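You operate a simulated robot arm through the tools that you are given. There is no shell and no other tool.

Carry out the task below with a simulated robot arm. There is one attempt and no reset: what you move stays moved.

TASK
Calibrate the blue pH probe in both buffers, then park it wet.
Fine: Meter knob to pH. Rinse the probe in the blue cup before each buffer and before parking. Stand it in pH 7 first, then pH 4, and press CAL when the figure is steady. It ends in the purple cup. No cup is spoilt; the yellow probe stays.

Only the result counts: the job must be done as asked and must still hold three seconds after the hand-in. Knocking over, shifting, dropping, spilling or breaking anything else fails it.

THE ROBOT
A 7-joint arm with a three-finger gripper, fixed in place. Base frame: the origin is at the foot of the arm, x ahead of it, y to its left, z up; the work surface is at about z = 850. Units: mm, degrees, N and s.
Its first joint turns from -166.0 to 166.0 degrees. Payload 2.69 kg.
Tool frame: the origin (TCP) lies between the finger pads and is the grasp point; the fingertips stand 30 mm ahead of it; z points along the fingers, y is the line along which they close. Largest opening 128 mm; the body of the gripper starts 117 mm behind the TCP.
Orientation is that of the tool frame in the base frame, as a unit quaternion [w, x, y, z]. With the fingers straight down and closing along the base's y, the tool's x points along the base's -x, its y along +y and its z along -z.

THE INTERFACE
- The arm moves only by the tool apply_moves. Its argument "motion" is a list of rows, each an object of numbers (a shift or turn left out is 0, a gripper value left out holds the last): "tx", "ty", "tz": the shift along the base's x, y, z in units of 150 mm (1.0 is 150 mm); "rx", "ry", "rz": the turn, a rotation vector about the base's x, y, z in units of 120 degrees (1.0 is 120 degrees); "hand": the finger opening in mm, from 0 to 128. In form: [{"tx": .., "ty": .., "tz": .., "rx": .., "ry": .., "rz": .., "hand": ..}, ...]. A call has 1 to 20 rows; each row is the pose to reach, as a shift and turn from the pose commanded when the call began. A call with a number of a shift or a turn outside -1 to 1 is refused whole. A row lasts 0.2 s, in which the tool goes at most 50 mm and 8.6 degrees; a call with a longer step from one row to the next is refused whole, and so is a gripper value outside its range. A pose out of reach is approached as far as the arm can. The call stops where the force on the tool passes 50 N (or 10 N more than at its start, if that is more) or the arm is blocked; 0.2 s more then pass. Each finger halts on what it meets, pressing with about 36 N; the grip force reading is that of the motor and also rises with nothing between the fingers. The clock runs only during rows and for 0.2 s after the last one: add rows that repeat a pose to give the fingers time. The reply holds the time, the measured pose of the TCP, the force on the tool along the base axes, the opening and the grip force, in the units named above and with some noise, with the torque about the TCP (base axes, N m) and any sound that the robot's microphone picked up.
- Cameras (640 x 400 px; columns grow to the right, rows downward): "scene" is fixed at [220.7, 499.4, 1463.7]; the picture's right is [-0.55, -0.83, 0.00], its down [-0.45, 0.30, -0.84] and it looks along [0.70, -0.46, -0.54] (base axes); focal length 314 px, centre (320, 200). "wrist" rides on the gripper at [58, 54, -131] in the tool frame; the picture's right is [-0.68, 0.74, 0.00], its down [-0.62, -0.57, -0.55] and it looks along [-0.40, -0.37, 0.84] (tool axes); focal length 234 px, centre (320, 200). There is no depth. A picture from a camera that has moved, and an enlarged one, comes with that camera's place and axes in the base frame and with its lens.
- snapshot(camera): a new picture of that camera. No time passes.
- move_column(by): slides the trunk up (or, below 0, down) by that many mm; the arm rides with it, the base frame stays. It gives what a move gives, with no picture.
- zoom(camera, box): a new picture of the part [left, top, right, bottom] of that camera's present view, enlarged. No time passes.
- job_done(): hands the job in; it is judged then, once.

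Places have to be worked out from the pictures, the camera data and where the tool is seen. Open the gripper and draw the arm clear of the work before you hand the job in, unless the task says otherwise.

The tools are called after "Call:" as name(argument=value, ...) on one line, values as JSON. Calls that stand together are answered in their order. apply_moves: Moves the arm, as the interface text tells. Its arguments: {"type":"object","properties":{"motion":{"type":"array"}},"required":["motion"]} The other tools are called the same way: move_column (by) slides the trunk up or down; snapshot (camera) takes a picture; zoom (camera, box) takes an enlarged picture of a part of a camera's view; job_done () hands the job in.

At the start:

```text
time: 0.0
eef_pos: [723.1, 279.6, 1282.6]
ee_rot: [0.0, 0.0, 1.0, 0.0]
wrist_force: [0.5, 0.1, -0.1]
torque: [0.02, -0.01, -0.03]
finger_gap: 127.8
finger_force: 0.1
trunk travel left (down, up): [-150.0, 200.0]
```

scene: 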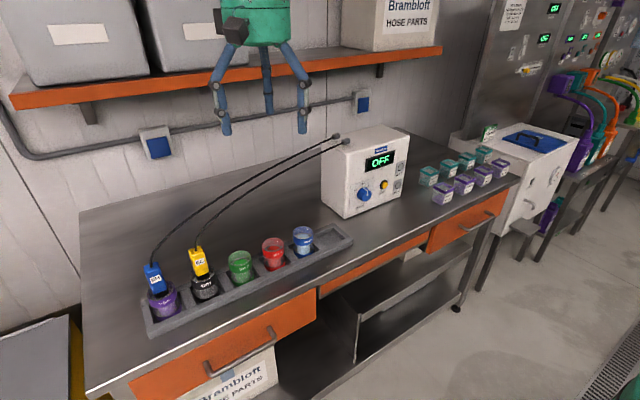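
wrist: 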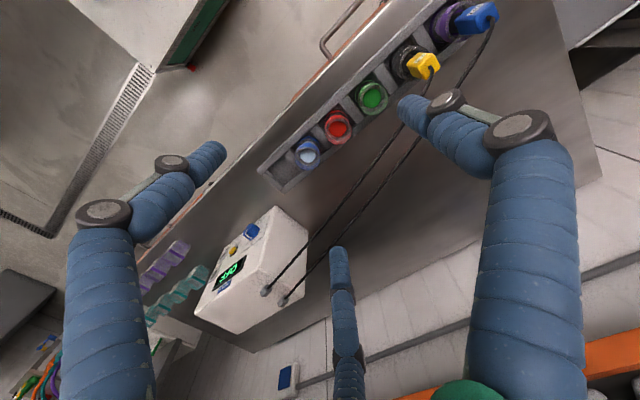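

I begin by looking closely at the cups, the probes and the meter from both cameras.

Call:
zoom(camera="scene", box=[130, 210, 360, 350])

Call:
zoom(camera="scene", box=[310, 110, 430, 220])

Call:
zoom(camera="wrist", box=[180, 0, 520, 340])

```text
2.78 times, centred on (245, 280) of scene
camera zoom: at [220.7, 499.4, 1463.7], right [-0.55, -0.83, 0.0], down [-0.45, 0.3, -0.84], along [0.7, -0.46, -0.54], focal length 875 px, centre (529, -23)
```

zoom: 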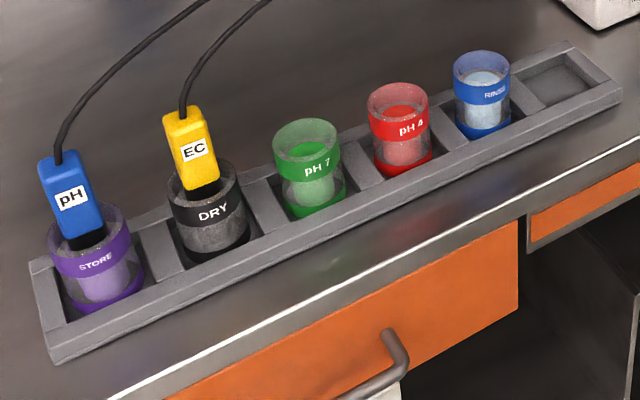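

```text
3.64 times, centred on (370, 165) of scene
camera zoom: at [220.7, 499.4, 1463.7], right [-0.55, -0.83, 0.0], down [-0.45, 0.3, -0.84], along [0.7, -0.46, -0.54], focal length 1143 px, centre (138, 327)
```

zoom: 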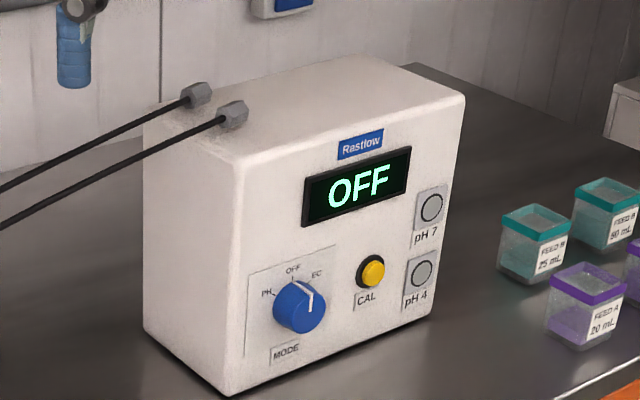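

```text
1.18 times, centred on (350, 170) of wrist
camera zoom: at [664.9, 332.6, 1413.9], right [0.68, 0.74, 0.0], down [0.62, -0.57, 0.55], along [0.4, -0.37, -0.84], focal length 276 px, centre (285, 235)
```

zoom: 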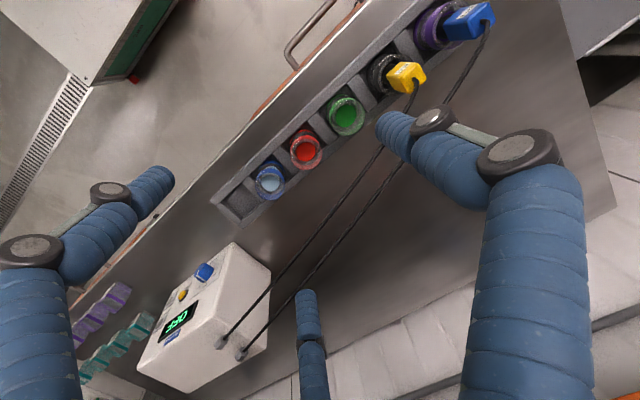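

The row of cups runs along y at about x = 795, and the meter's front face (x about 872) faces the robot. I zoom in on the gripper, the probe and the meter panel before moving.

Call:
zoom(camera="scene", box=[180, 0, 340, 140])

Call:
zoom(camera="scene", box=[135, 235, 235, 335])

Call:
zoom(camera="scene", box=[345, 145, 415, 215])

Call:
zoom(camera="wrist", box=[400, 0, 540, 100])

Call:
zoom(camera="wrist", box=[180, 190, 320, 340])

```text
2.86 times, centred on (260, 70) of scene
camera zoom: at [220.7, 499.4, 1463.7], right [-0.55, -0.83, 0.0], down [-0.45, 0.3, -0.84], along [0.7, -0.46, -0.54], focal length 898 px, centre (491, 571)
```

zoom: 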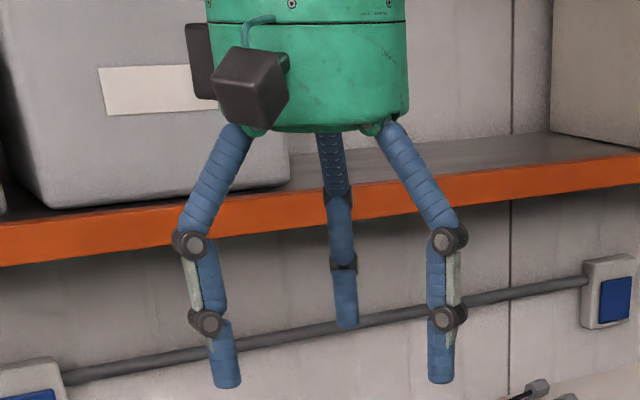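

```text
4.00 times, centred on (185, 285) of scene
camera zoom: at [220.7, 499.4, 1463.7], right [-0.55, -0.83, 0.0], down [-0.45, 0.3, -0.84], along [0.7, -0.46, -0.54], focal length 1258 px, centre (860, -140)
```

zoom: 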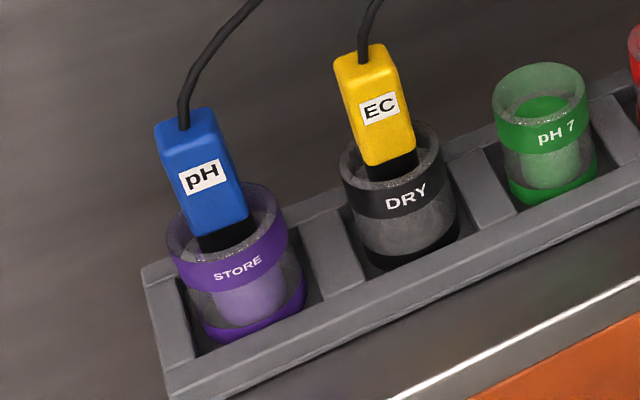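

```text
5.71 times, centred on (380, 180) of scene
camera zoom: at [220.7, 499.4, 1463.7], right [-0.55, -0.83, 0.0], down [-0.45, 0.3, -0.84], along [0.7, -0.46, -0.54], focal length 1797 px, centre (-23, 314)
```

zoom: 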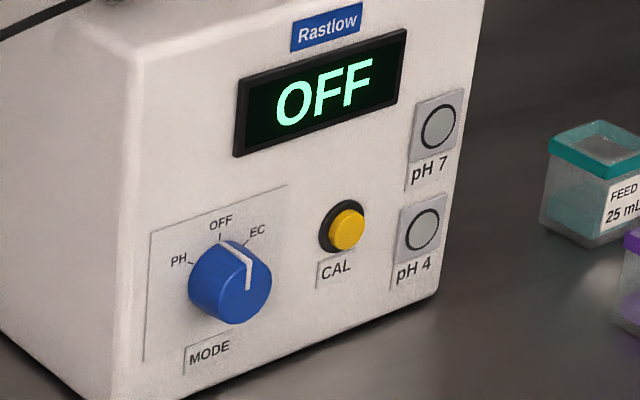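

```text
4.00 times, centred on (470, 50) of wrist
camera zoom: at [664.9, 332.6, 1413.9], right [0.68, 0.74, 0.0], down [0.62, -0.57, 0.55], along [0.4, -0.37, -0.84], focal length 937 px, centre (-280, 800)
```

zoom: 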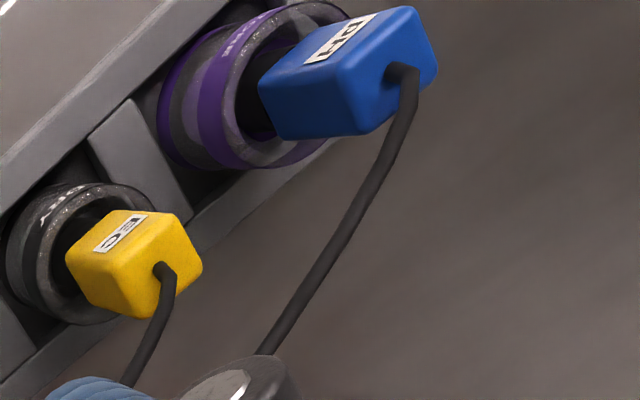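

```text
2.67 times, centred on (250, 265) of wrist
camera zoom: at [664.9, 332.6, 1413.9], right [0.68, 0.74, 0.0], down [0.62, -0.57, 0.55], along [0.4, -0.37, -0.84], focal length 624 px, centre (507, 27)
```

zoom: 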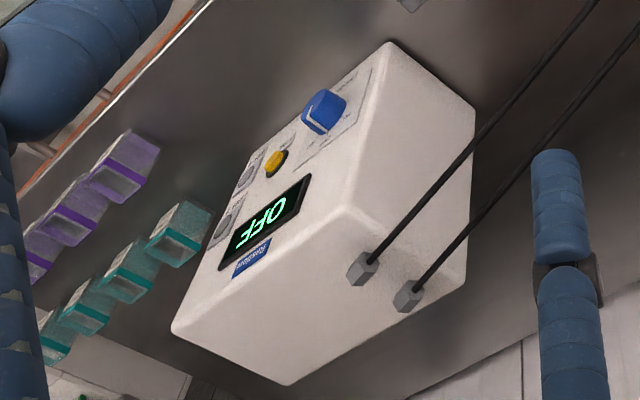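

The probe stands upright in the purple cup and the knob points to OFF, with PH one stop to its left. First I pitch the hand to point at the meter (+x) in the free space in front of the bench, moving towards it.

Call:
apply_moves(motion=[{"tx": -0.08, "ty": -0.09, "tz": -0.04, "ry": -0.068}, {"tx": -0.16, "ty": -0.18, "tz": -0.08, "ry": -0.136}, {"tx": -0.24, "ty": -0.27, "tz": -0.12, "ry": -0.204}, {"tx": -0.32, "ty": -0.36, "tz": -0.16, "ry": -0.272}, {"tx": -0.4, "ty": -0.45, "tz": -0.2, "ry": -0.34}, {"tx": -0.48, "ty": -0.54, "tz": -0.24, "ry": -0.408}, {"tx": -0.56, "ty": -0.63, "tz": -0.28, "ry": -0.476}, {"tx": -0.64, "ty": -0.72, "tz": -0.32, "ry": -0.544}, {"tx": -0.72, "ty": -0.81, "tz": -0.36, "ry": -0.612}, {"tx": -0.8, "ty": -0.9, "tz": -0.4, "ry": -0.68}, {"tx": -0.88, "ty": -0.99, "tz": -0.44, "ry": -0.75}, {"tx": -0.88, "ty": -0.99, "tz": -0.44, "ry": -0.75}])

```text
time: 2.6
eef_pos: [591.8, 130.9, 1217.2]
ee_rot: [0.708, 0.0, 0.706, 0.0]
wrist_force: [0.1, -0.3, 0.1]
torque: [0.0, 0.01, 0.0]
finger_gap: 128.1
finger_force: 0.1
trunk travel left (down, up): [-150.0, 200.0]
```

The hand now points along +x. Next I roll it 90 degrees about x, so the fingers close vertically and the camera sits high, and move across towards the meter.

Call:
apply_moves(motion=[{"ty": -0.09, "tz": -0.08, "rx": 0.068}, {"ty": -0.18, "tz": -0.16, "rx": 0.136}, {"ty": -0.27, "tz": -0.24, "rx": 0.204}, {"ty": -0.36, "tz": -0.32, "rx": 0.272}, {"ty": -0.45, "tz": -0.4, "rx": 0.34}, {"ty": -0.54, "tz": -0.48, "rx": 0.408}, {"ty": -0.63, "tz": -0.56, "rx": 0.476}, {"ty": -0.72, "tz": -0.64, "rx": 0.544}, {"ty": -0.81, "tz": -0.72, "rx": 0.612}, {"ty": -0.9, "tz": -0.8, "rx": 0.68}, {"ty": -0.99, "tz": -0.88, "rx": 0.75}, {"ty": -0.99, "tz": -0.88, "rx": 0.75}])

Call:
snapshot(camera="wrist")

Call:
snapshot(camera="scene")

```text
time: 5.4
eef_pos: [610.1, 75.1, 1215.8]
ee_rot: [0.478, 0.344, 0.567, 0.575]
wrist_force: [-1.1, 0.2, -0.3]
torque: [-0.01, 0.02, -0.06]
finger_gap: 128.1
finger_force: 0.0
out of reach, approached as far as the arm can: row 2, 3, 4, 5, 6, 7, 8, 9, 10
trunk travel left (down, up): [-150.0, 200.0]
stopped in row 12: the arm was blocked; the commanded pose is now the measured one
```

```text
taken
camera wrist: at [460.3, 93.8, 1244.1], right [0.09, -0.56, 0.82], down [-0.24, -0.81, -0.53], along [0.97, -0.15, -0.21], focal length 234 px, centre (320, 200)
```

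wrist: 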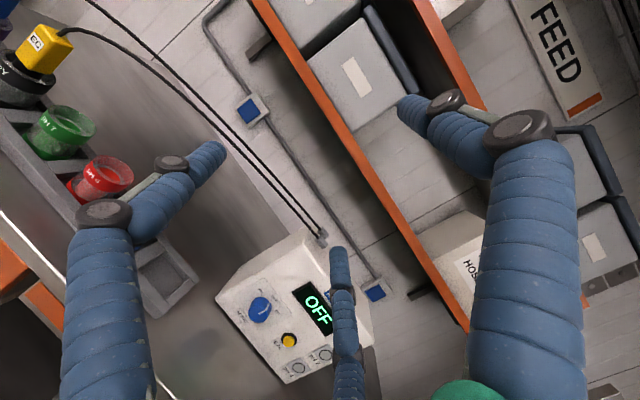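

```text
taken
```

scene: 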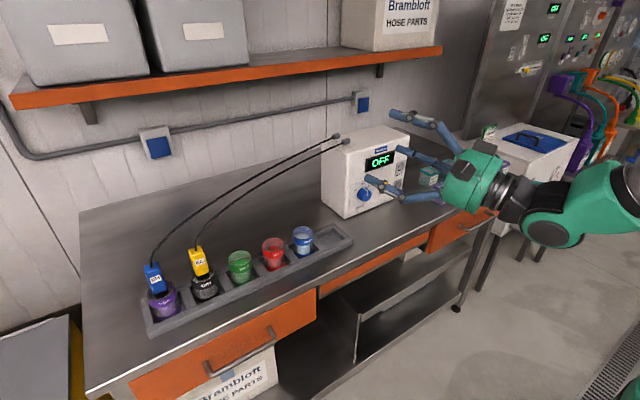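

That roll direction ran into the arm's limits. I turn back to a plain tilted pose (tool pitched 60 degrees from straight down, fingers closing along y) and move nearer to the panel.

Call:
apply_moves(motion=[{"tx": 0.03, "ty": -0.08, "tz": -0.04, "rx": -0.059, "ry": 0.011, "rz": 0.001}, {"tx": 0.06, "ty": -0.16, "tz": -0.08, "rx": -0.1175, "ry": 0.0228, "rz": 0.0018}, {"tx": 0.09, "ty": -0.24, "tz": -0.16, "rx": -0.1763, "ry": 0.0343, "rz": 0.0028}, {"tx": 0.12, "ty": -0.32, "tz": -0.24, "rx": -0.235, "ry": 0.0457, "rz": 0.0037}, {"tx": 0.15, "ty": -0.4, "tz": -0.32, "rx": -0.2938, "ry": 0.0571, "rz": 0.0046}, {"tx": 0.18, "ty": -0.48, "tz": -0.4, "rx": -0.3525, "ry": 0.0685, "rz": 0.0055}, {"tx": 0.21, "ty": -0.56, "tz": -0.48, "rx": -0.4113, "ry": 0.0799, "rz": 0.0064}, {"tx": 0.24, "ty": -0.64, "tz": -0.56, "rx": -0.47, "ry": 0.0913, "rz": 0.0073}, {"tx": 0.27, "ty": -0.72, "tz": -0.64, "rx": -0.5288, "ry": 0.1028, "rz": 0.0083}, {"tx": 0.3, "ty": -0.8, "tz": -0.72, "rx": -0.5875, "ry": 0.1142, "rz": 0.0092}, {"tx": 0.33, "ty": -0.88, "tz": -0.8, "rx": -0.6463, "ry": 0.1256, "rz": 0.0101}, {"tx": 0.33, "ty": -0.9, "tz": -0.85, "rx": -0.705, "ry": 0.137, "rz": 0.011}, {"tx": 0.33, "ty": -0.9, "tz": -0.85, "rx": -0.705, "ry": 0.137, "rz": 0.011}])

Call:
snapshot(camera="wrist")

Call:
snapshot(camera="scene")

```text
time: 8.2
eef_pos: [660.9, -61.7, 1086.5]
ee_rot: [0.5, 0.0, 0.866, -0.002]
wrist_force: [-0.6, -0.4, 0.1]
torque: [-0.03, 0.04, -0.03]
finger_gap: 128.0
finger_force: 0.0
trunk travel left (down, up): [-150.0, 200.0]
```

```text
taken
camera wrist: at [517.6, -6.9, 1100.9], right [0.34, 0.74, 0.58], down [-0.17, -0.56, 0.81], along [0.93, -0.37, -0.07], focal length 234 px, centre (320, 200)
```

wrist: 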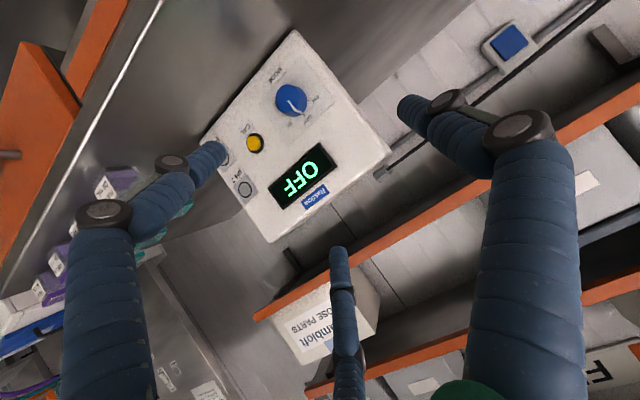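

```text
taken
```

scene: 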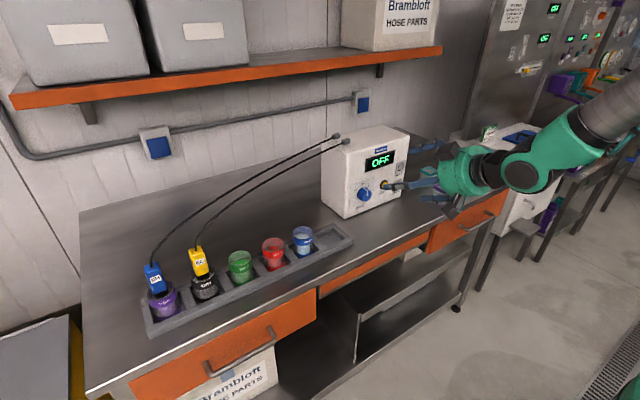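

The panel is in clear view now; I zoom in on it to triangulate the knob, the CAL button and the labels.

Call:
zoom(camera="wrist", box=[200, 40, 360, 140])

Call:
zoom(camera="wrist", box=[180, 20, 400, 250])

```text
4.00 times, centred on (280, 90) of wrist
camera zoom: at [517.6, -6.9, 1100.9], right [0.34, 0.74, 0.58], down [-0.17, -0.56, 0.81], along [0.93, -0.37, -0.07], focal length 937 px, centre (480, 640)
```

zoom: 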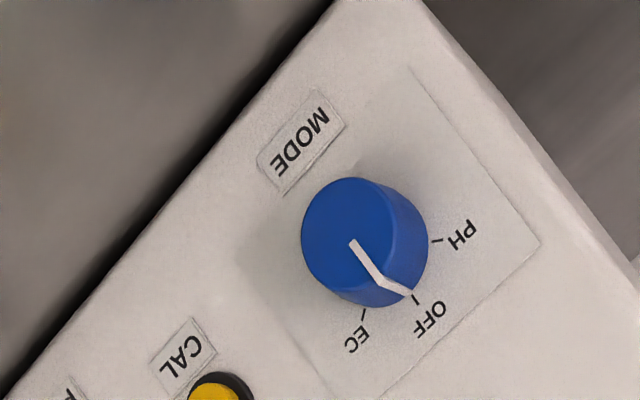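

```text
1.74 times, centred on (290, 135) of wrist
camera zoom: at [517.6, -6.9, 1100.9], right [0.34, 0.74, 0.58], down [-0.17, -0.56, 0.81], along [0.93, -0.37, -0.07], focal length 407 px, centre (372, 313)
```

zoom: 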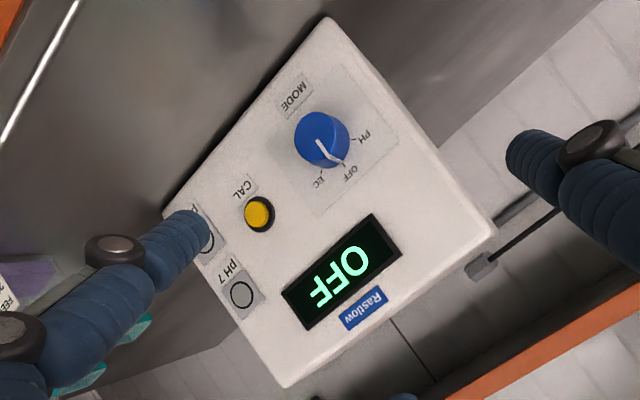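

I move closer to the knob, still clear of it, to get a second view for triangulation, and half close the fingers to see how they move.

Call:
apply_moves(motion=[{"tx": 0.1, "ty": -0.04, "tz": -0.18, "hand": 80}, {"tx": 0.2, "ty": -0.08, "tz": -0.36, "hand": 80}, {"tx": 0.3, "ty": -0.12, "tz": -0.54, "hand": 80}, {"tx": 0.4, "ty": -0.15, "tz": -0.7, "hand": 80}, {"tx": 0.5, "ty": -0.17, "tz": -0.82, "hand": 80}, {"tx": 0.5, "ty": -0.17, "tz": -0.82, "hand": 80}])

Call:
snapshot(camera="wrist")

Call:
zoom(camera="scene", box=[310, 110, 520, 240])

```text
time: 9.6
eef_pos: [736.8, -86.7, 963.1]
ee_rot: [0.5, 0.0, 0.866, -0.001]
wrist_force: [0.0, -0.6, -0.2]
torque: [0.02, -0.03, 0.03]
finger_gap: 80.1
finger_force: 0.1
trunk travel left (down, up): [-150.0, 200.0]
```

```text
taken
camera wrist: at [594.7, -32.0, 978.0], right [0.34, 0.74, 0.58], down [-0.17, -0.56, 0.81], along [0.93, -0.37, -0.07], focal length 234 px, centre (320, 200)
```

wrist: 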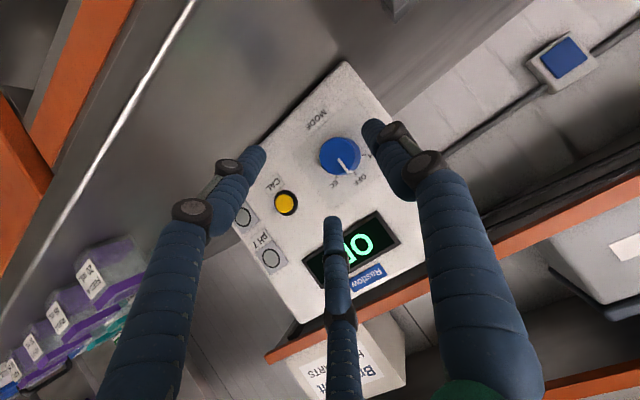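

```text
3.05 times, centred on (415, 175) of scene
camera zoom: at [220.7, 499.4, 1463.7], right [-0.55, -0.83, 0.0], down [-0.45, 0.3, -0.84], along [0.7, -0.46, -0.54], focal length 958 px, centre (30, 276)
```

zoom: 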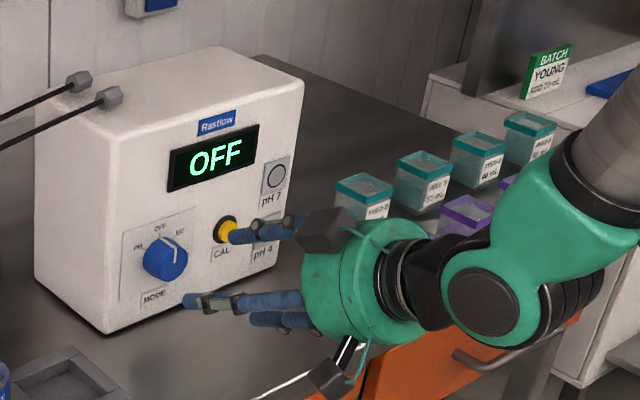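

Now I zoom into this second view of the knob and the CAL button.

Call:
zoom(camera="wrist", box=[260, 110, 420, 230])

```text
3.33 times, centred on (340, 170) of wrist
camera zoom: at [594.7, -32.0, 978.0], right [0.34, 0.74, 0.58], down [-0.17, -0.56, 0.81], along [0.93, -0.37, -0.07], focal length 781 px, centre (253, 300)
```

zoom: 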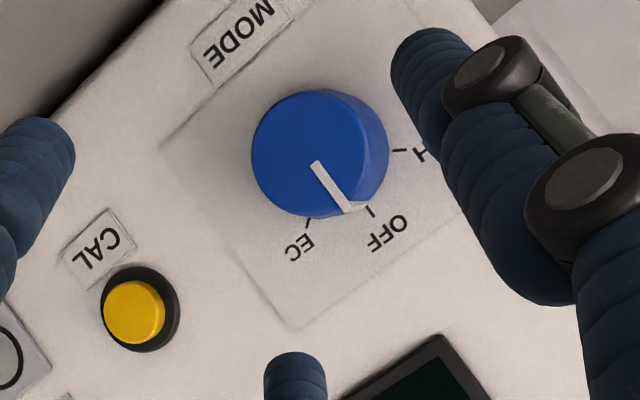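

Triangulated from the two wrist views, the knob front is at about (837, -83, 934) and it stands 18 mm off the panel at x = 855. CAL is at about (842, -168, 936). I bring the open fingers round the knob without touching it.

Call:
apply_moves(motion=[{"tx": 0.12, "ty": 0.01, "tz": -0.02, "hand": 76}, {"tx": 0.24, "ty": 0.02, "tz": -0.05, "hand": 76}, {"tx": 0.36, "ty": 0.025, "tz": -0.08, "hand": 76}, {"tx": 0.46, "ty": 0.025, "tz": -0.1, "hand": 76}, {"tx": 0.53, "ty": 0.025, "tz": -0.114, "hand": 76}, {"tx": 0.53, "ty": 0.025, "tz": -0.114, "hand": 76}])

Call:
snapshot(camera="wrist")

Call:
zoom(camera="scene", box=[320, 120, 480, 230])

```text
time: 11.0
eef_pos: [814.0, -82.8, 947.1]
ee_rot: [0.501, 0.001, 0.866, -0.001]
wrist_force: [-17.2, -4.4, 8.9]
torque: [-0.1, -0.9, -0.59]
finger_gap: 82.0
finger_force: 4.0
trunk travel left (down, up): [-150.0, 200.0]
```

```text
taken
camera wrist: at [671.6, -27.5, 961.9], right [0.34, 0.74, 0.59], down [-0.17, -0.56, 0.81], along [0.92, -0.37, -0.07], focal length 234 px, centre (320, 200)
```

wrist: 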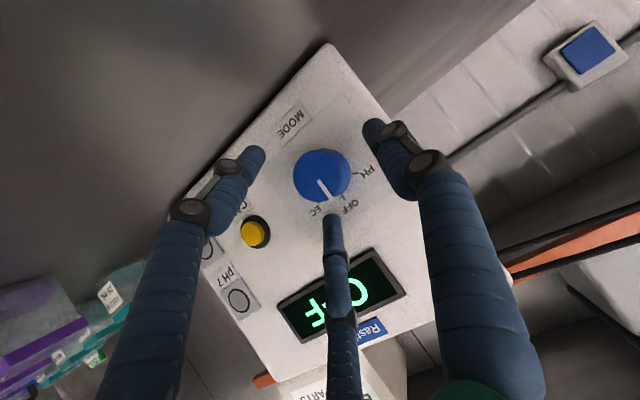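

```text
3.64 times, centred on (400, 175) of scene
camera zoom: at [220.7, 499.4, 1463.7], right [-0.55, -0.83, 0.0], down [-0.45, 0.3, -0.84], along [0.7, -0.46, -0.54], focal length 1143 px, centre (29, 291)
```

zoom: 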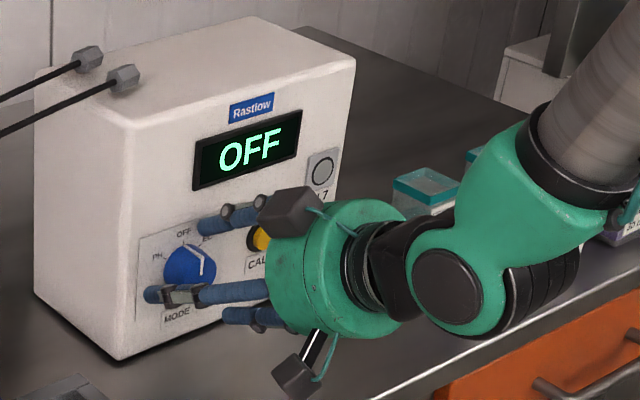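

Readings show the third visible finger is real and has just touched the panel: about 17 N, with the contact point above right of the axis. I back off and pitch the tool to 80 degrees, almost square to the panel, so all three fingers can close round the knob.

Call:
apply_moves(motion=[{"tx": -0.15, "tz": 0.03}, {"tx": -0.3, "tz": 0.03, "ry": -0.03}, {"tx": -0.35, "tz": 0.02, "ry": -0.09}, {"tx": -0.35, "tz": 0.01, "ry": -0.14}, {"tx": -0.35, "tz": 0.0, "ry": -0.1667}, {"tx": -0.35, "tz": 0.0, "ry": -0.1667}])

Call:
snapshot(camera="wrist")

Call:
zoom(camera="scene", box=[320, 120, 480, 230])

```text
time: 12.4
eef_pos: [762.6, -81.7, 946.4]
ee_rot: [0.643, 0.001, 0.765, -0.001]
wrist_force: [1.7, -0.8, 0.8]
torque: [-0.01, -0.01, 0.04]
finger_gap: 76.1
finger_force: 0.1
trunk travel left (down, up): [-150.0, 200.0]
```

```text
taken
camera wrist: at [623.2, -27.5, 910.6], right [0.12, 0.74, 0.67], down [-0.44, -0.56, 0.7], along [0.89, -0.37, 0.25], focal length 234 px, centre (320, 200)
```

wrist: 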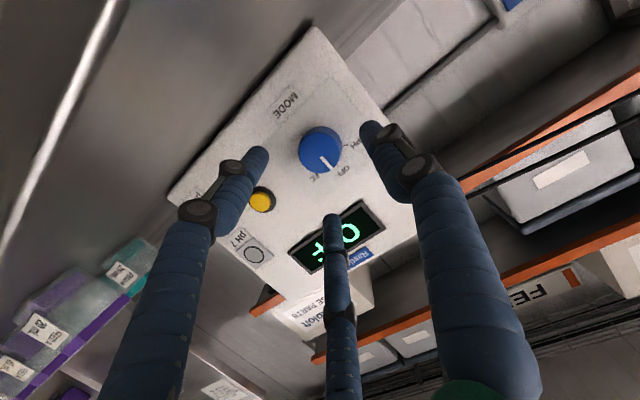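

```text
3.64 times, centred on (400, 175) of scene
camera zoom: at [220.7, 499.4, 1463.7], right [-0.55, -0.83, 0.0], down [-0.45, 0.3, -0.84], along [0.7, -0.46, -0.54], focal length 1143 px, centre (29, 291)
```

zoom: 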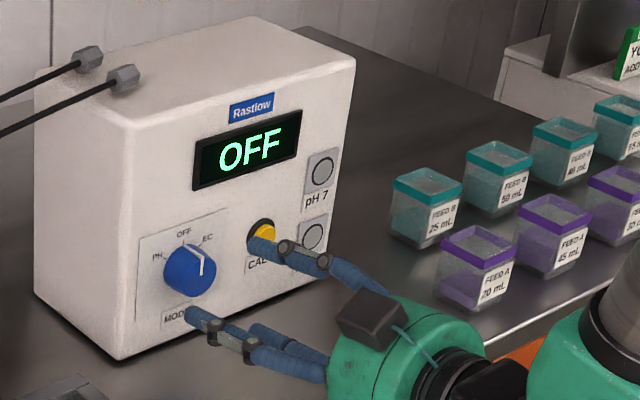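

The knob is now on the tool axis, as predicted. I narrow the fingers to 56 mm and go forward so the tips overlap the knob while staying off the panel.

Call:
apply_moves(motion=[{"tx": 0.0, "hand": 56}, {"tx": 0.1, "ty": -0.003, "tz": -0.015, "hand": 56}, {"tx": 0.2, "ty": -0.006, "tz": -0.03, "hand": 56}, {"tx": 0.29, "ty": -0.009, "tz": -0.042, "hand": 56}, {"tx": 0.349, "ty": -0.009, "tz": -0.05, "hand": 56}, {"tx": 0.349, "ty": -0.009, "tz": -0.05, "hand": 56}])

Call:
zoom(camera="wrist", box=[200, 80, 440, 280])

Call:
zoom(camera="scene", box=[320, 140, 440, 230])

```text
time: 13.8
eef_pos: [814.1, -83.6, 939.4]
ee_rot: [0.642, 0.001, 0.766, -0.001]
wrist_force: [0.0, 0.0, -0.7]
torque: [0.01, 0.02, -0.01]
finger_gap: 55.9
finger_force: 0.1
trunk travel left (down, up): [-150.0, 200.0]
```

```text
2.00 times, centred on (320, 180) of wrist
camera zoom: at [675.5, -29.4, 903.6], right [0.12, 0.74, 0.67], down [-0.44, -0.56, 0.7], along [0.89, -0.37, 0.25], focal length 468 px, centre (320, 240)
```

zoom: 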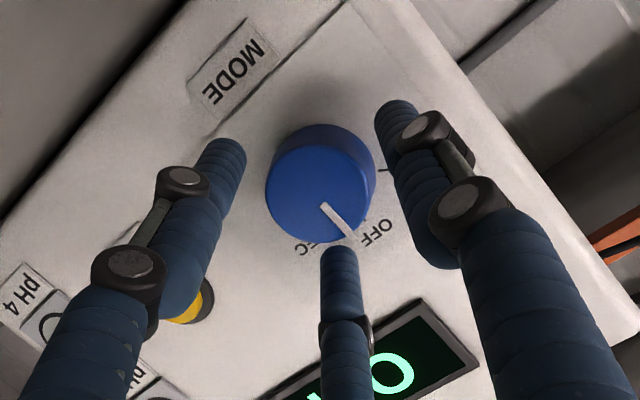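

```text
4.44 times, centred on (380, 185) of scene
camera zoom: at [220.7, 499.4, 1463.7], right [-0.55, -0.83, 0.0], down [-0.45, 0.3, -0.84], along [0.7, -0.46, -0.54], focal length 1397 px, centre (53, 267)
```

zoom: 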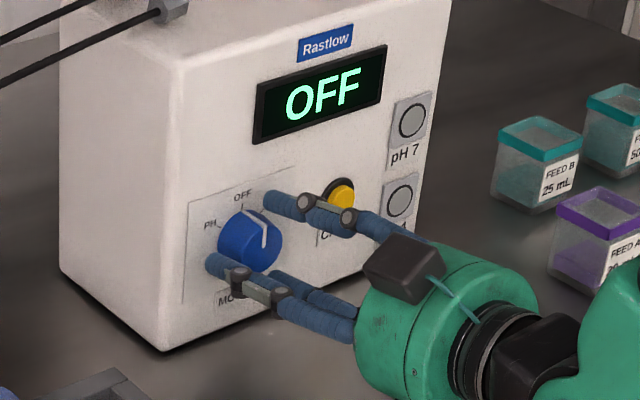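

The three fingertips surround the knob evenly, so I close on it.

Call:
apply_moves(motion=[{"hand": 30}, {"hand": 30}, {"hand": 30}, {"hand": 30}])

Call:
zoom(camera="wrist", box=[200, 80, 440, 280])

Call:
zoom(camera="scene", box=[320, 140, 440, 230])

```text
time: 14.8
eef_pos: [814.8, -83.5, 940.0]
ee_rot: [0.643, 0.001, 0.766, -0.001]
wrist_force: [4.0, -10.0, 7.9]
torque: [-0.05, -0.23, -0.21]
finger_gap: 40.9
finger_force: 7.8
trunk travel left (down, up): [-150.0, 200.0]
```

```text
2.00 times, centred on (320, 180) of wrist
camera zoom: at [675.9, -30.1, 904.6], right [0.12, 0.74, 0.67], down [-0.44, -0.56, 0.7], along [0.89, -0.37, 0.25], focal length 468 px, centre (320, 240)
```

zoom: 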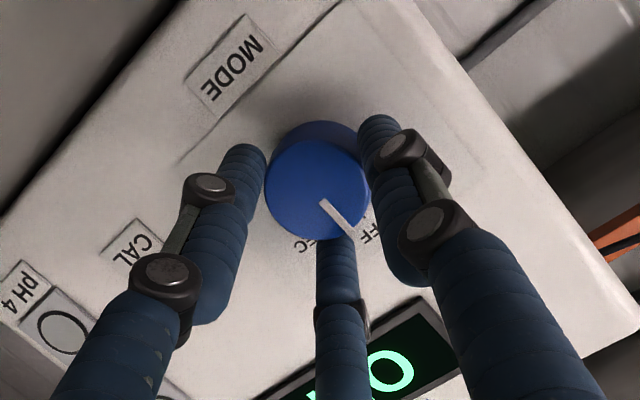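

```text
4.44 times, centred on (380, 185) of scene
camera zoom: at [220.7, 499.4, 1463.7], right [-0.55, -0.83, 0.0], down [-0.45, 0.3, -0.84], along [0.7, -0.46, -0.54], focal length 1397 px, centre (53, 267)
```

zoom: 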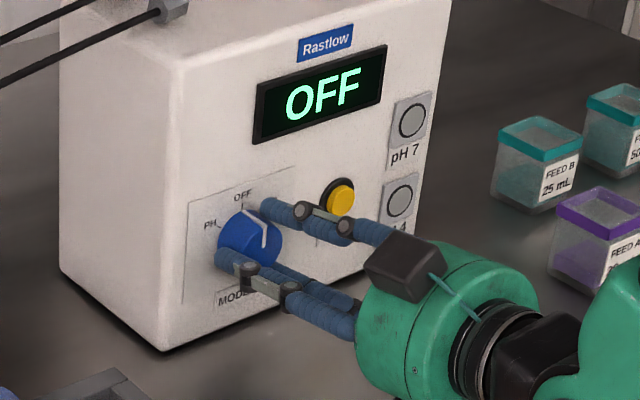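

The grip has met the knob at 41 mm but lightly and off centre: the reaction on the tool points to -y, +z. I nudge the tool that way by 2 mm and close fully for a firm grip.

Call:
apply_moves(motion=[{"ty": -0.01, "tz": 0.008, "hand": 15}, {"ty": -0.014, "tz": 0.01, "hand": 0}, {"ty": -0.014, "tz": 0.01, "hand": 0}, {"ty": -0.014, "tz": 0.01, "hand": 0}])

Call:
zoom(camera="wrist", box=[200, 80, 440, 280])

```text
time: 15.8
eef_pos: [814.8, -85.9, 940.7]
ee_rot: [0.642, 0.002, 0.767, -0.002]
wrist_force: [0.2, 0.1, -1.0]
torque: [-0.05, -0.33, 0.15]
finger_gap: 39.5
finger_force: 45.2
trunk travel left (down, up): [-150.0, 200.0]
```

```text
2.00 times, centred on (320, 180) of wrist
camera zoom: at [675.5, -31.3, 905.1], right [0.12, 0.74, 0.67], down [-0.43, -0.56, 0.7], along [0.89, -0.37, 0.25], focal length 468 px, centre (320, 240)
```

zoom: 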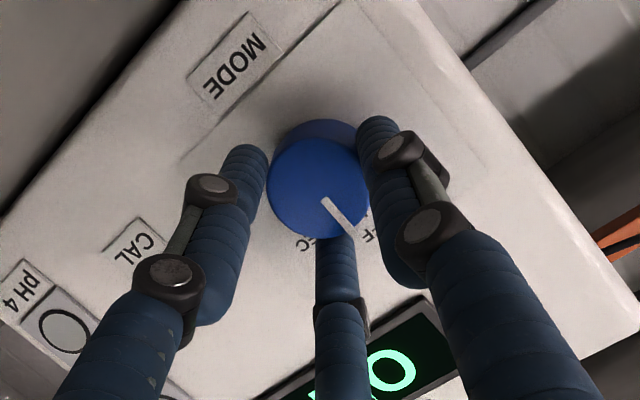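

The grip is firm and balanced (45 N, no side force). Now I turn the knob 50 degrees anticlockwise, as seen from the robot, towards PH.

Call:
apply_moves(motion=[{"ty": 0.0041, "tz": -0.0003, "rx": -0.0595}, {"ty": 0.0082, "tz": -0.001, "rx": -0.119}, {"ty": 0.0122, "tz": -0.0023, "rx": -0.1786}, {"ty": 0.016, "tz": -0.0041, "rx": -0.2381}, {"ty": 0.0195, "tz": -0.0063, "rx": -0.2976}, {"ty": 0.0227, "tz": -0.0089, "rx": -0.3571}, {"ty": 0.0255, "tz": -0.0119, "rx": -0.4167}, {"ty": 0.0255, "tz": -0.0119, "rx": -0.4167}])

Call:
zoom(camera="scene", box=[320, 110, 480, 230])

Call:
snapshot(camera="wrist")

```text
time: 17.6
eef_pos: [813.7, -81.1, 937.7]
ee_rot: [0.582, -0.272, 0.693, -0.327]
wrist_force: [-3.6, -2.7, -1.5]
torque: [-0.02, 0.03, 0.15]
finger_gap: 39.2
finger_force: 44.8
trunk travel left (down, up): [-150.0, 200.0]
```

```text
3.33 times, centred on (400, 170) of scene
camera zoom: at [220.7, 499.4, 1463.7], right [-0.55, -0.83, 0.0], down [-0.45, 0.3, -0.84], along [0.7, -0.46, -0.54], focal length 1048 px, centre (53, 300)
```

zoom: 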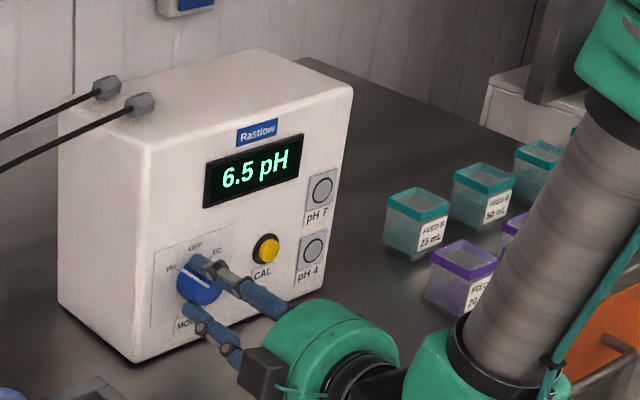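

```text
taken
camera wrist: at [675.5, -73.5, 874.4], right [0.12, 0.98, -0.14], down [-0.44, 0.18, 0.88], along [0.89, -0.05, 0.45], focal length 234 px, centre (320, 200)
```

wrist: 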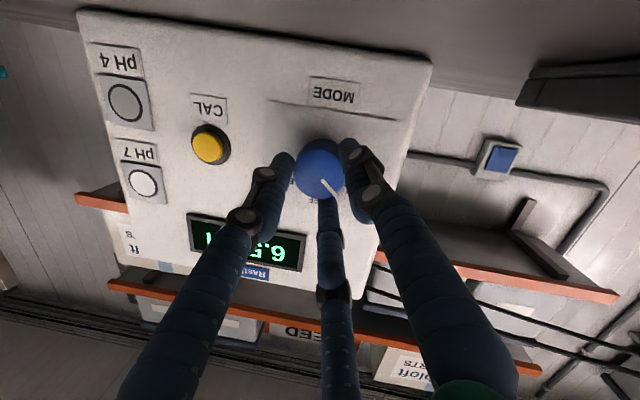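

The display reads 6.5 pH, so the knob has reached PH. I release it, withdraw along the finger axis, and roll back.

Call:
apply_moves(motion=[{"hand": 60}, {"hand": 60}, {"tx": -0.16, "ty": 0.021, "tz": 0.018, "hand": 64}, {"tx": -0.32, "ty": 0.042, "tz": 0.036, "hand": 64}, {"tx": -0.48, "ty": 0.064, "tz": 0.055, "hand": 64}, {"tx": -0.64, "ty": 0.085, "tz": 0.09, "hand": 64}, {"tx": -0.7, "ty": 0.085, "tz": 0.2, "hand": 64}, {"tx": -0.72, "ty": 0.085, "tz": 0.3, "hand": 64}])

Call:
zoom(camera="scene", box=[320, 110, 480, 230])

Call:
snapshot(camera="wrist")

```text
time: 19.4
eef_pos: [706.1, -69.3, 984.5]
ee_rot: [0.583, -0.271, 0.694, -0.325]
wrist_force: [0.2, -0.5, -0.5]
torque: [0.01, 0.03, 0.02]
finger_gap: 64.3
finger_force: 0.0
trunk travel left (down, up): [-150.0, 200.0]
```

```text
3.33 times, centred on (400, 170) of scene
camera zoom: at [220.7, 499.4, 1463.7], right [-0.55, -0.83, 0.0], down [-0.45, 0.3, -0.84], along [0.7, -0.46, -0.54], focal length 1048 px, centre (53, 300)
```

zoom: 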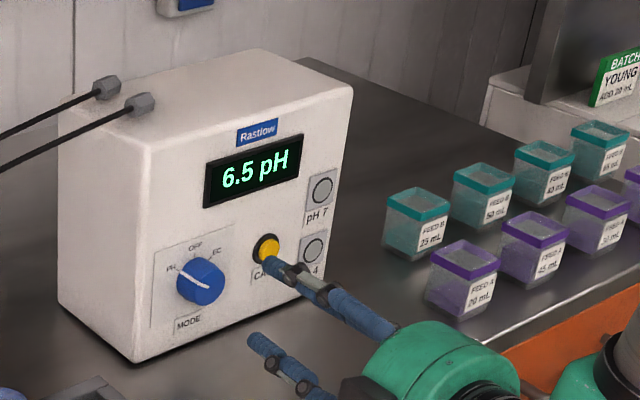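

```text
taken
camera wrist: at [567.3, -60.7, 918.9], right [0.12, 0.98, -0.14], down [-0.44, 0.17, 0.88], along [0.89, -0.05, 0.45], focal length 234 px, centre (320, 200)
```

wrist: 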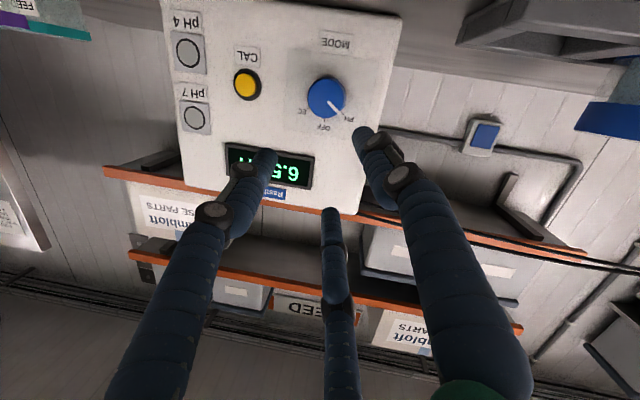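

The knob now clearly points to PH. I lift away and undo the roll while moving towards the cups in front of the bench.

Call:
apply_moves(motion=[{"tx": -0.02, "ty": 0.12, "tz": 0.12, "rx": 0.06}, {"tx": -0.04, "ty": 0.25, "tz": 0.25, "rx": 0.12}, {"tx": -0.06, "ty": 0.38, "tz": 0.38, "rx": 0.18}, {"tx": -0.08, "ty": 0.51, "tz": 0.51, "rx": 0.24}, {"tx": -0.1, "ty": 0.64, "tz": 0.64, "rx": 0.3}, {"tx": -0.12, "ty": 0.77, "tz": 0.77, "rx": 0.36}, {"tx": -0.14, "ty": 0.9, "tz": 0.9, "rx": 0.4167}, {"tx": -0.14, "ty": 1.0, "tz": 1.0, "rx": 0.4167}])

Call:
apply_moves(motion=[{"ty": 0.1, "tz": 0.03, "ry": 0.067}, {"ty": 0.2, "tz": 0.06, "ry": 0.134}, {"ty": 0.3, "tz": 0.09, "ry": 0.2}, {"ty": 0.4, "tz": 0.12, "ry": 0.267}, {"ty": 0.5, "tz": 0.15, "ry": 0.333}, {"ty": 0.6, "tz": 0.18, "ry": 0.4}, {"ty": 0.7, "tz": 0.2, "ry": 0.467}, {"ty": 0.8, "tz": 0.2, "ry": 0.533}, {"ty": 0.9, "tz": 0.2, "ry": 0.6}, {"ty": 1.0, "tz": 0.2, "ry": 0.6667}, {"ty": 1.0, "tz": 0.2, "ry": 0.6667}])

```text
time: 21.2
eef_pos: [684.6, 82.5, 1133.9]
ee_rot: [0.642, 0.001, 0.766, -0.001]
wrist_force: [-0.1, -0.2, 0.2]
torque: [-0.03, -0.02, 0.02]
finger_gap: 64.0
finger_force: 0.2
trunk travel left (down, up): [-150.0, 200.0]
```

```text
time: 23.6
eef_pos: [670.6, 230.1, 1130.8]
ee_rot: [0.063, -0.001, 0.994, -0.088]
wrist_force: [-0.9, 2.2, -1.4]
torque: [-0.26, -0.1, 0.05]
finger_gap: 64.3
finger_force: 0.1
out of reach, approached as far as the arm can: row 8, 9, 10, 11
trunk travel left (down, up): [-150.0, 200.0]
```

The arm ran into a joint limit near the end of that turn. I look at the scene before choosing a way round it.

Call:
snapshot(camera="scene")

Call:
snapshot(camera="wrist")

```text
taken
```

scene: 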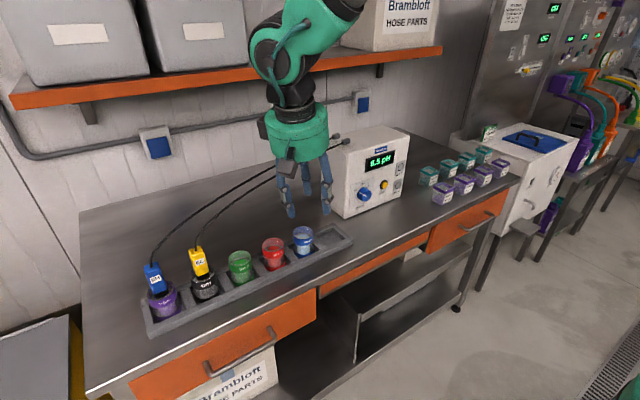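

```text
taken
camera wrist: at [597.0, 304.9, 1240.9], right [0.68, 0.73, -0.04], down [0.54, -0.45, 0.71], along [0.5, -0.51, -0.7], focal length 234 px, centre (320, 200)
```

wrist: 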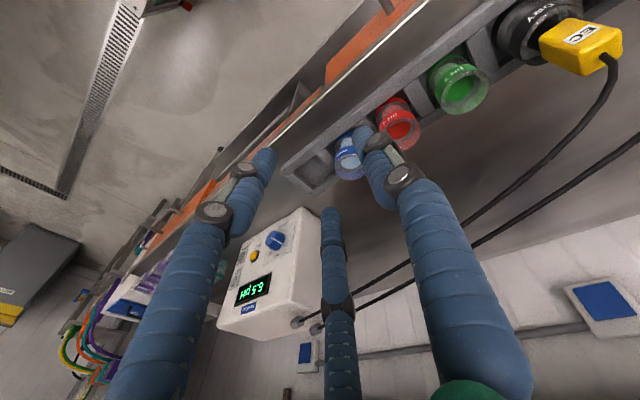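

I raise the hand and straighten it to point straight down again, as it was at the start height.

Call:
apply_moves(motion=[{"tx": 0.07, "ty": 0.07, "tz": 0.2}, {"tx": 0.14, "ty": 0.14, "tz": 0.4}, {"tx": 0.21, "ty": 0.21, "tz": 0.6}, {"tx": 0.28, "ty": 0.28, "tz": 0.8, "rx": 0.028, "ry": 0.02}, {"tx": 0.35, "ty": 0.33, "tz": 1.0, "rx": 0.056, "ry": 0.04}, {"tx": 0.35, "ty": 0.33, "tz": 1.0, "rx": 0.084, "ry": 0.06, "rz": -0.001}, {"tx": 0.35, "ty": 0.33, "tz": 1.0, "rx": 0.084, "ry": 0.06, "rz": -0.001}])

```text
time: 25.2
eef_pos: [716.9, 274.4, 1268.4]
ee_rot: [0.078, 0.0, 0.992, -0.104]
wrist_force: [0.6, -0.1, 0.0]
torque: [0.02, 0.03, -0.01]
finger_gap: 63.7
finger_force: 0.0
out of reach, approached as far as the arm can: row 1, 3, 4, 5, 6, 7
trunk travel left (down, up): [-150.0, 200.0]
```

The arm is still short of vertical by about 12 degrees in this configuration. I test whether yawing the hand (rz positive) frees the joint that is at its limit.

Call:
apply_moves(motion=[{"tz": 0.05, "rx": 0.013, "ry": 0.016, "rz": 0.05}, {"tz": 0.1, "rx": 0.027, "ry": 0.032, "rz": 0.1}, {"tz": 0.1, "rx": 0.04, "ry": 0.048, "rz": 0.15}, {"tz": 0.1, "rx": 0.053, "ry": 0.065, "rz": 0.2}, {"tz": 0.1, "rx": 0.0665, "ry": 0.081, "rz": 0.248}, {"tz": 0.1, "rx": 0.0665, "ry": 0.081, "rz": 0.248}])

Call:
snapshot(camera="scene")

```text
time: 26.6
eef_pos: [718.6, 258.5, 1269.2]
ee_rot: [0.062, -0.219, 0.967, -0.114]
wrist_force: [-0.2, 0.3, 0.3]
torque: [-0.03, -0.01, -0.03]
finger_gap: 64.0
finger_force: 0.1
out of reach, approached as far as the arm can: row 1, 2, 3, 4, 5, 6
trunk travel left (down, up): [-150.0, 200.0]
```

```text
taken
```

scene: 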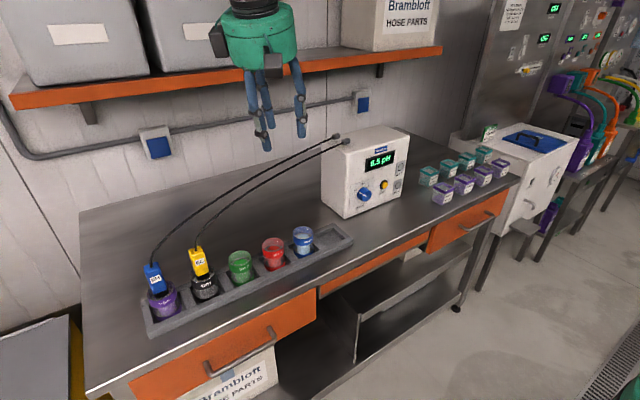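

Still tilted. I move back towards the middle (y near 100, x near 600) while asking for a vertical tool, to find where the arm frees up.

Call:
apply_moves(motion=[{"tx": -0.1, "ty": -0.15, "tz": 0.0}, {"tx": -0.2, "ty": -0.3, "tz": 0.0}, {"tx": -0.3, "ty": -0.45, "tz": 0.0}, {"tx": -0.4, "ty": -0.6, "tz": 0.0}, {"tx": -0.5, "ty": -0.75, "tz": 0.0}, {"tx": -0.6, "ty": -0.9, "tz": 0.0}, {"tx": -0.7, "ty": -1.0, "tz": 0.0}, {"tx": -0.8, "ty": -1.0, "tz": 0.0}])

```text
time: 28.4
eef_pos: [587.8, 134.6, 1256.1]
ee_rot: [0.068, -0.205, 0.968, -0.128]
wrist_force: [0.3, 0.6, 0.0]
torque: [-0.04, 0.0, 0.0]
finger_gap: 63.9
finger_force: 0.1
out of reach, approached as far as the arm can: row 1, 2, 3, 4, 5, 6, 7, 8
trunk travel left (down, up): [-150.0, 200.0]
```

The readings fit a wrist that flipped during the refused roll: forearm joint near its end and wrist flexion at its limit. To unwind it I swing the tool direction round the side (towards -y) in free space. Next it will go up to the front, and then back down.

Call:
apply_moves(motion=[{"tz": -0.1, "rx": -0.031, "ry": -0.054}, {"tz": -0.2, "rx": -0.062, "ry": -0.108}, {"tz": -0.3, "rx": -0.093, "ry": -0.162}, {"tz": -0.4, "rx": -0.124, "ry": -0.217}, {"tz": -0.4, "rx": -0.155, "ry": -0.271}, {"tz": -0.4, "rx": -0.186, "ry": -0.325}, {"tz": -0.4, "rx": -0.2167, "ry": -0.379}, {"tz": -0.4, "rx": -0.2167, "ry": -0.379}])

Call:
snapshot(camera="scene")

```text
time: 30.2
eef_pos: [587.4, 133.4, 1196.5]
ee_rot: [0.379, -0.165, 0.819, -0.398]
wrist_force: [0.2, 0.4, -0.1]
torque: [-0.03, -0.01, -0.04]
finger_gap: 64.1
finger_force: 0.1
trunk travel left (down, up): [-150.0, 200.0]
```

```text
taken
```

scene: 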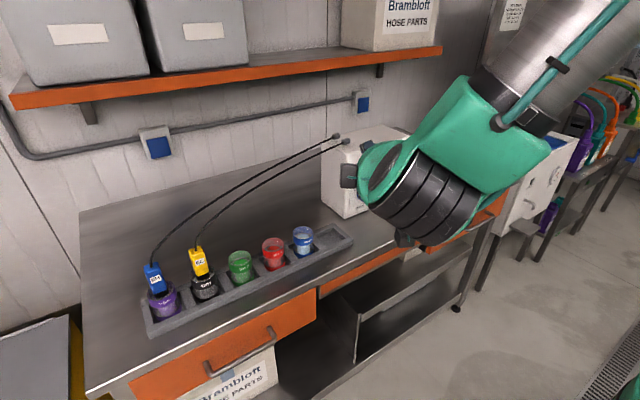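

That swing went through without limits. Next I bring the tool round to point forward (above the forearm line).

Call:
apply_moves(motion=[{"rx": 0.018, "ry": -0.015, "rz": 0.055}, {"rx": 0.037, "ry": -0.03, "rz": 0.11}, {"rx": 0.055, "ry": -0.045, "rz": 0.164}, {"rx": 0.074, "ry": -0.059, "rz": 0.219}, {"rx": 0.092, "ry": -0.074, "rz": 0.274}, {"rx": 0.1107, "ry": -0.0892, "rz": 0.3288}, {"rx": 0.1107, "ry": -0.0892, "rz": 0.3288}])

Call:
snapshot(camera="scene")

```text
time: 31.8
eef_pos: [587.4, 133.1, 1198.0]
ee_rot: [0.579, -0.35, 0.718, -0.165]
wrist_force: [0.8, 0.1, 0.2]
torque: [0.04, -0.01, 0.02]
finger_gap: 63.9
finger_force: 0.1
trunk travel left (down, up): [-150.0, 200.0]
```

```text
taken
```

scene: 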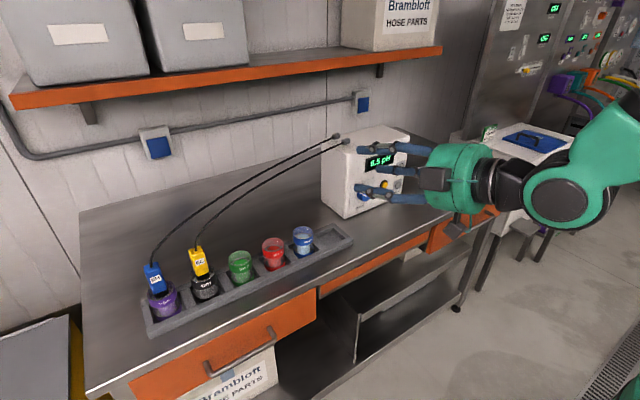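

Now I tip the tool down from here, through the forearm line, to vertical.

Call:
apply_moves(motion=[{"rx": -0.012, "ry": 0.0676}, {"rx": -0.024, "ry": 0.135}, {"rx": -0.036, "ry": 0.2027}, {"rx": -0.048, "ry": 0.27}, {"rx": -0.06, "ry": 0.338}, {"rx": -0.072, "ry": 0.405}, {"rx": -0.084, "ry": 0.473}, {"rx": -0.096, "ry": 0.54}, {"rx": -0.108, "ry": 0.608}, {"rx": -0.108, "ry": 0.608}])

Call:
snapshot(camera="scene")

```text
time: 34.0
eef_pos: [490.0, 249.5, 1091.8]
ee_rot: [0.123, -0.4, 0.905, -0.075]
wrist_force: [0.0, 6.5, -2.3]
torque: [-0.79, 0.0, -0.25]
finger_gap: 63.7
finger_force: 0.0
out of reach, approached as far as the arm can: row 5, 6, 7, 8, 9, 10
trunk travel left (down, up): [-150.0, 200.0]
```

```text
taken
```

scene: 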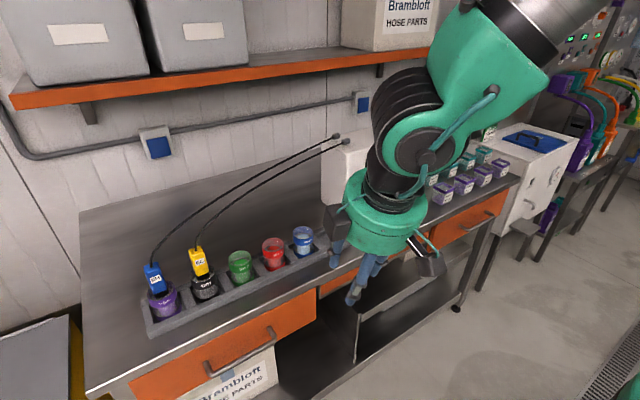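

The wrist is still in the flipped branch. I bring the tool back roughly in line with the forearm at a comfortable place, as a start for unwinding it by rolling.

Call:
apply_moves(motion=[{"tx": 0.09, "ty": -0.08, "tz": 0.08, "rx": 0.005, "ry": -0.031, "rz": 0.003}, {"tx": 0.18, "ty": -0.16, "tz": 0.16, "rx": 0.009, "ry": -0.062, "rz": 0.005}, {"tx": 0.27, "ty": -0.24, "tz": 0.24, "rx": 0.014, "ry": -0.093, "rz": 0.008}, {"tx": 0.36, "ty": -0.32, "tz": 0.32, "rx": 0.018, "ry": -0.125, "rz": 0.01}, {"tx": 0.45, "ty": -0.4, "tz": 0.4, "rx": 0.023, "ry": -0.156, "rz": 0.013}, {"tx": 0.54, "ty": -0.48, "tz": 0.48, "rx": 0.028, "ry": -0.187, "rz": 0.016}, {"tx": 0.63, "ty": -0.56, "tz": 0.56, "rx": 0.032, "ry": -0.218, "rz": 0.018}, {"tx": 0.72, "ty": -0.64, "tz": 0.6, "rx": 0.037, "ry": -0.249, "rz": 0.021}, {"tx": 0.72, "ty": -0.64, "tz": 0.6, "rx": 0.037, "ry": -0.249, "rz": 0.021}])

Call:
snapshot(camera="scene")

```text
time: 36.0
eef_pos: [597.7, 148.5, 1188.9]
ee_rot: [0.372, -0.382, 0.835, -0.136]
wrist_force: [0.4, 0.3, 0.3]
torque: [0.01, 0.0, 0.0]
finger_gap: 63.8
finger_force: 0.1
trunk travel left (down, up): [-150.0, 200.0]
```

```text
taken
```

scene: 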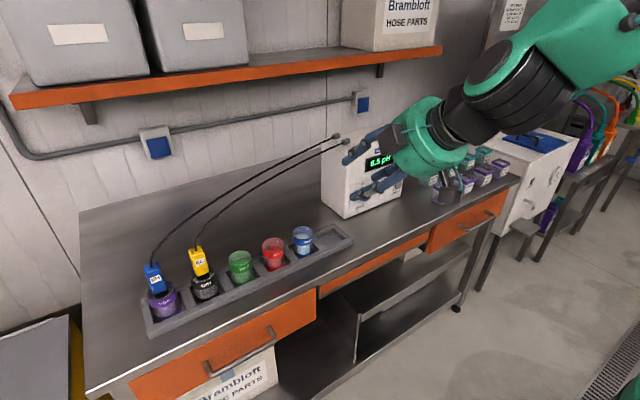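

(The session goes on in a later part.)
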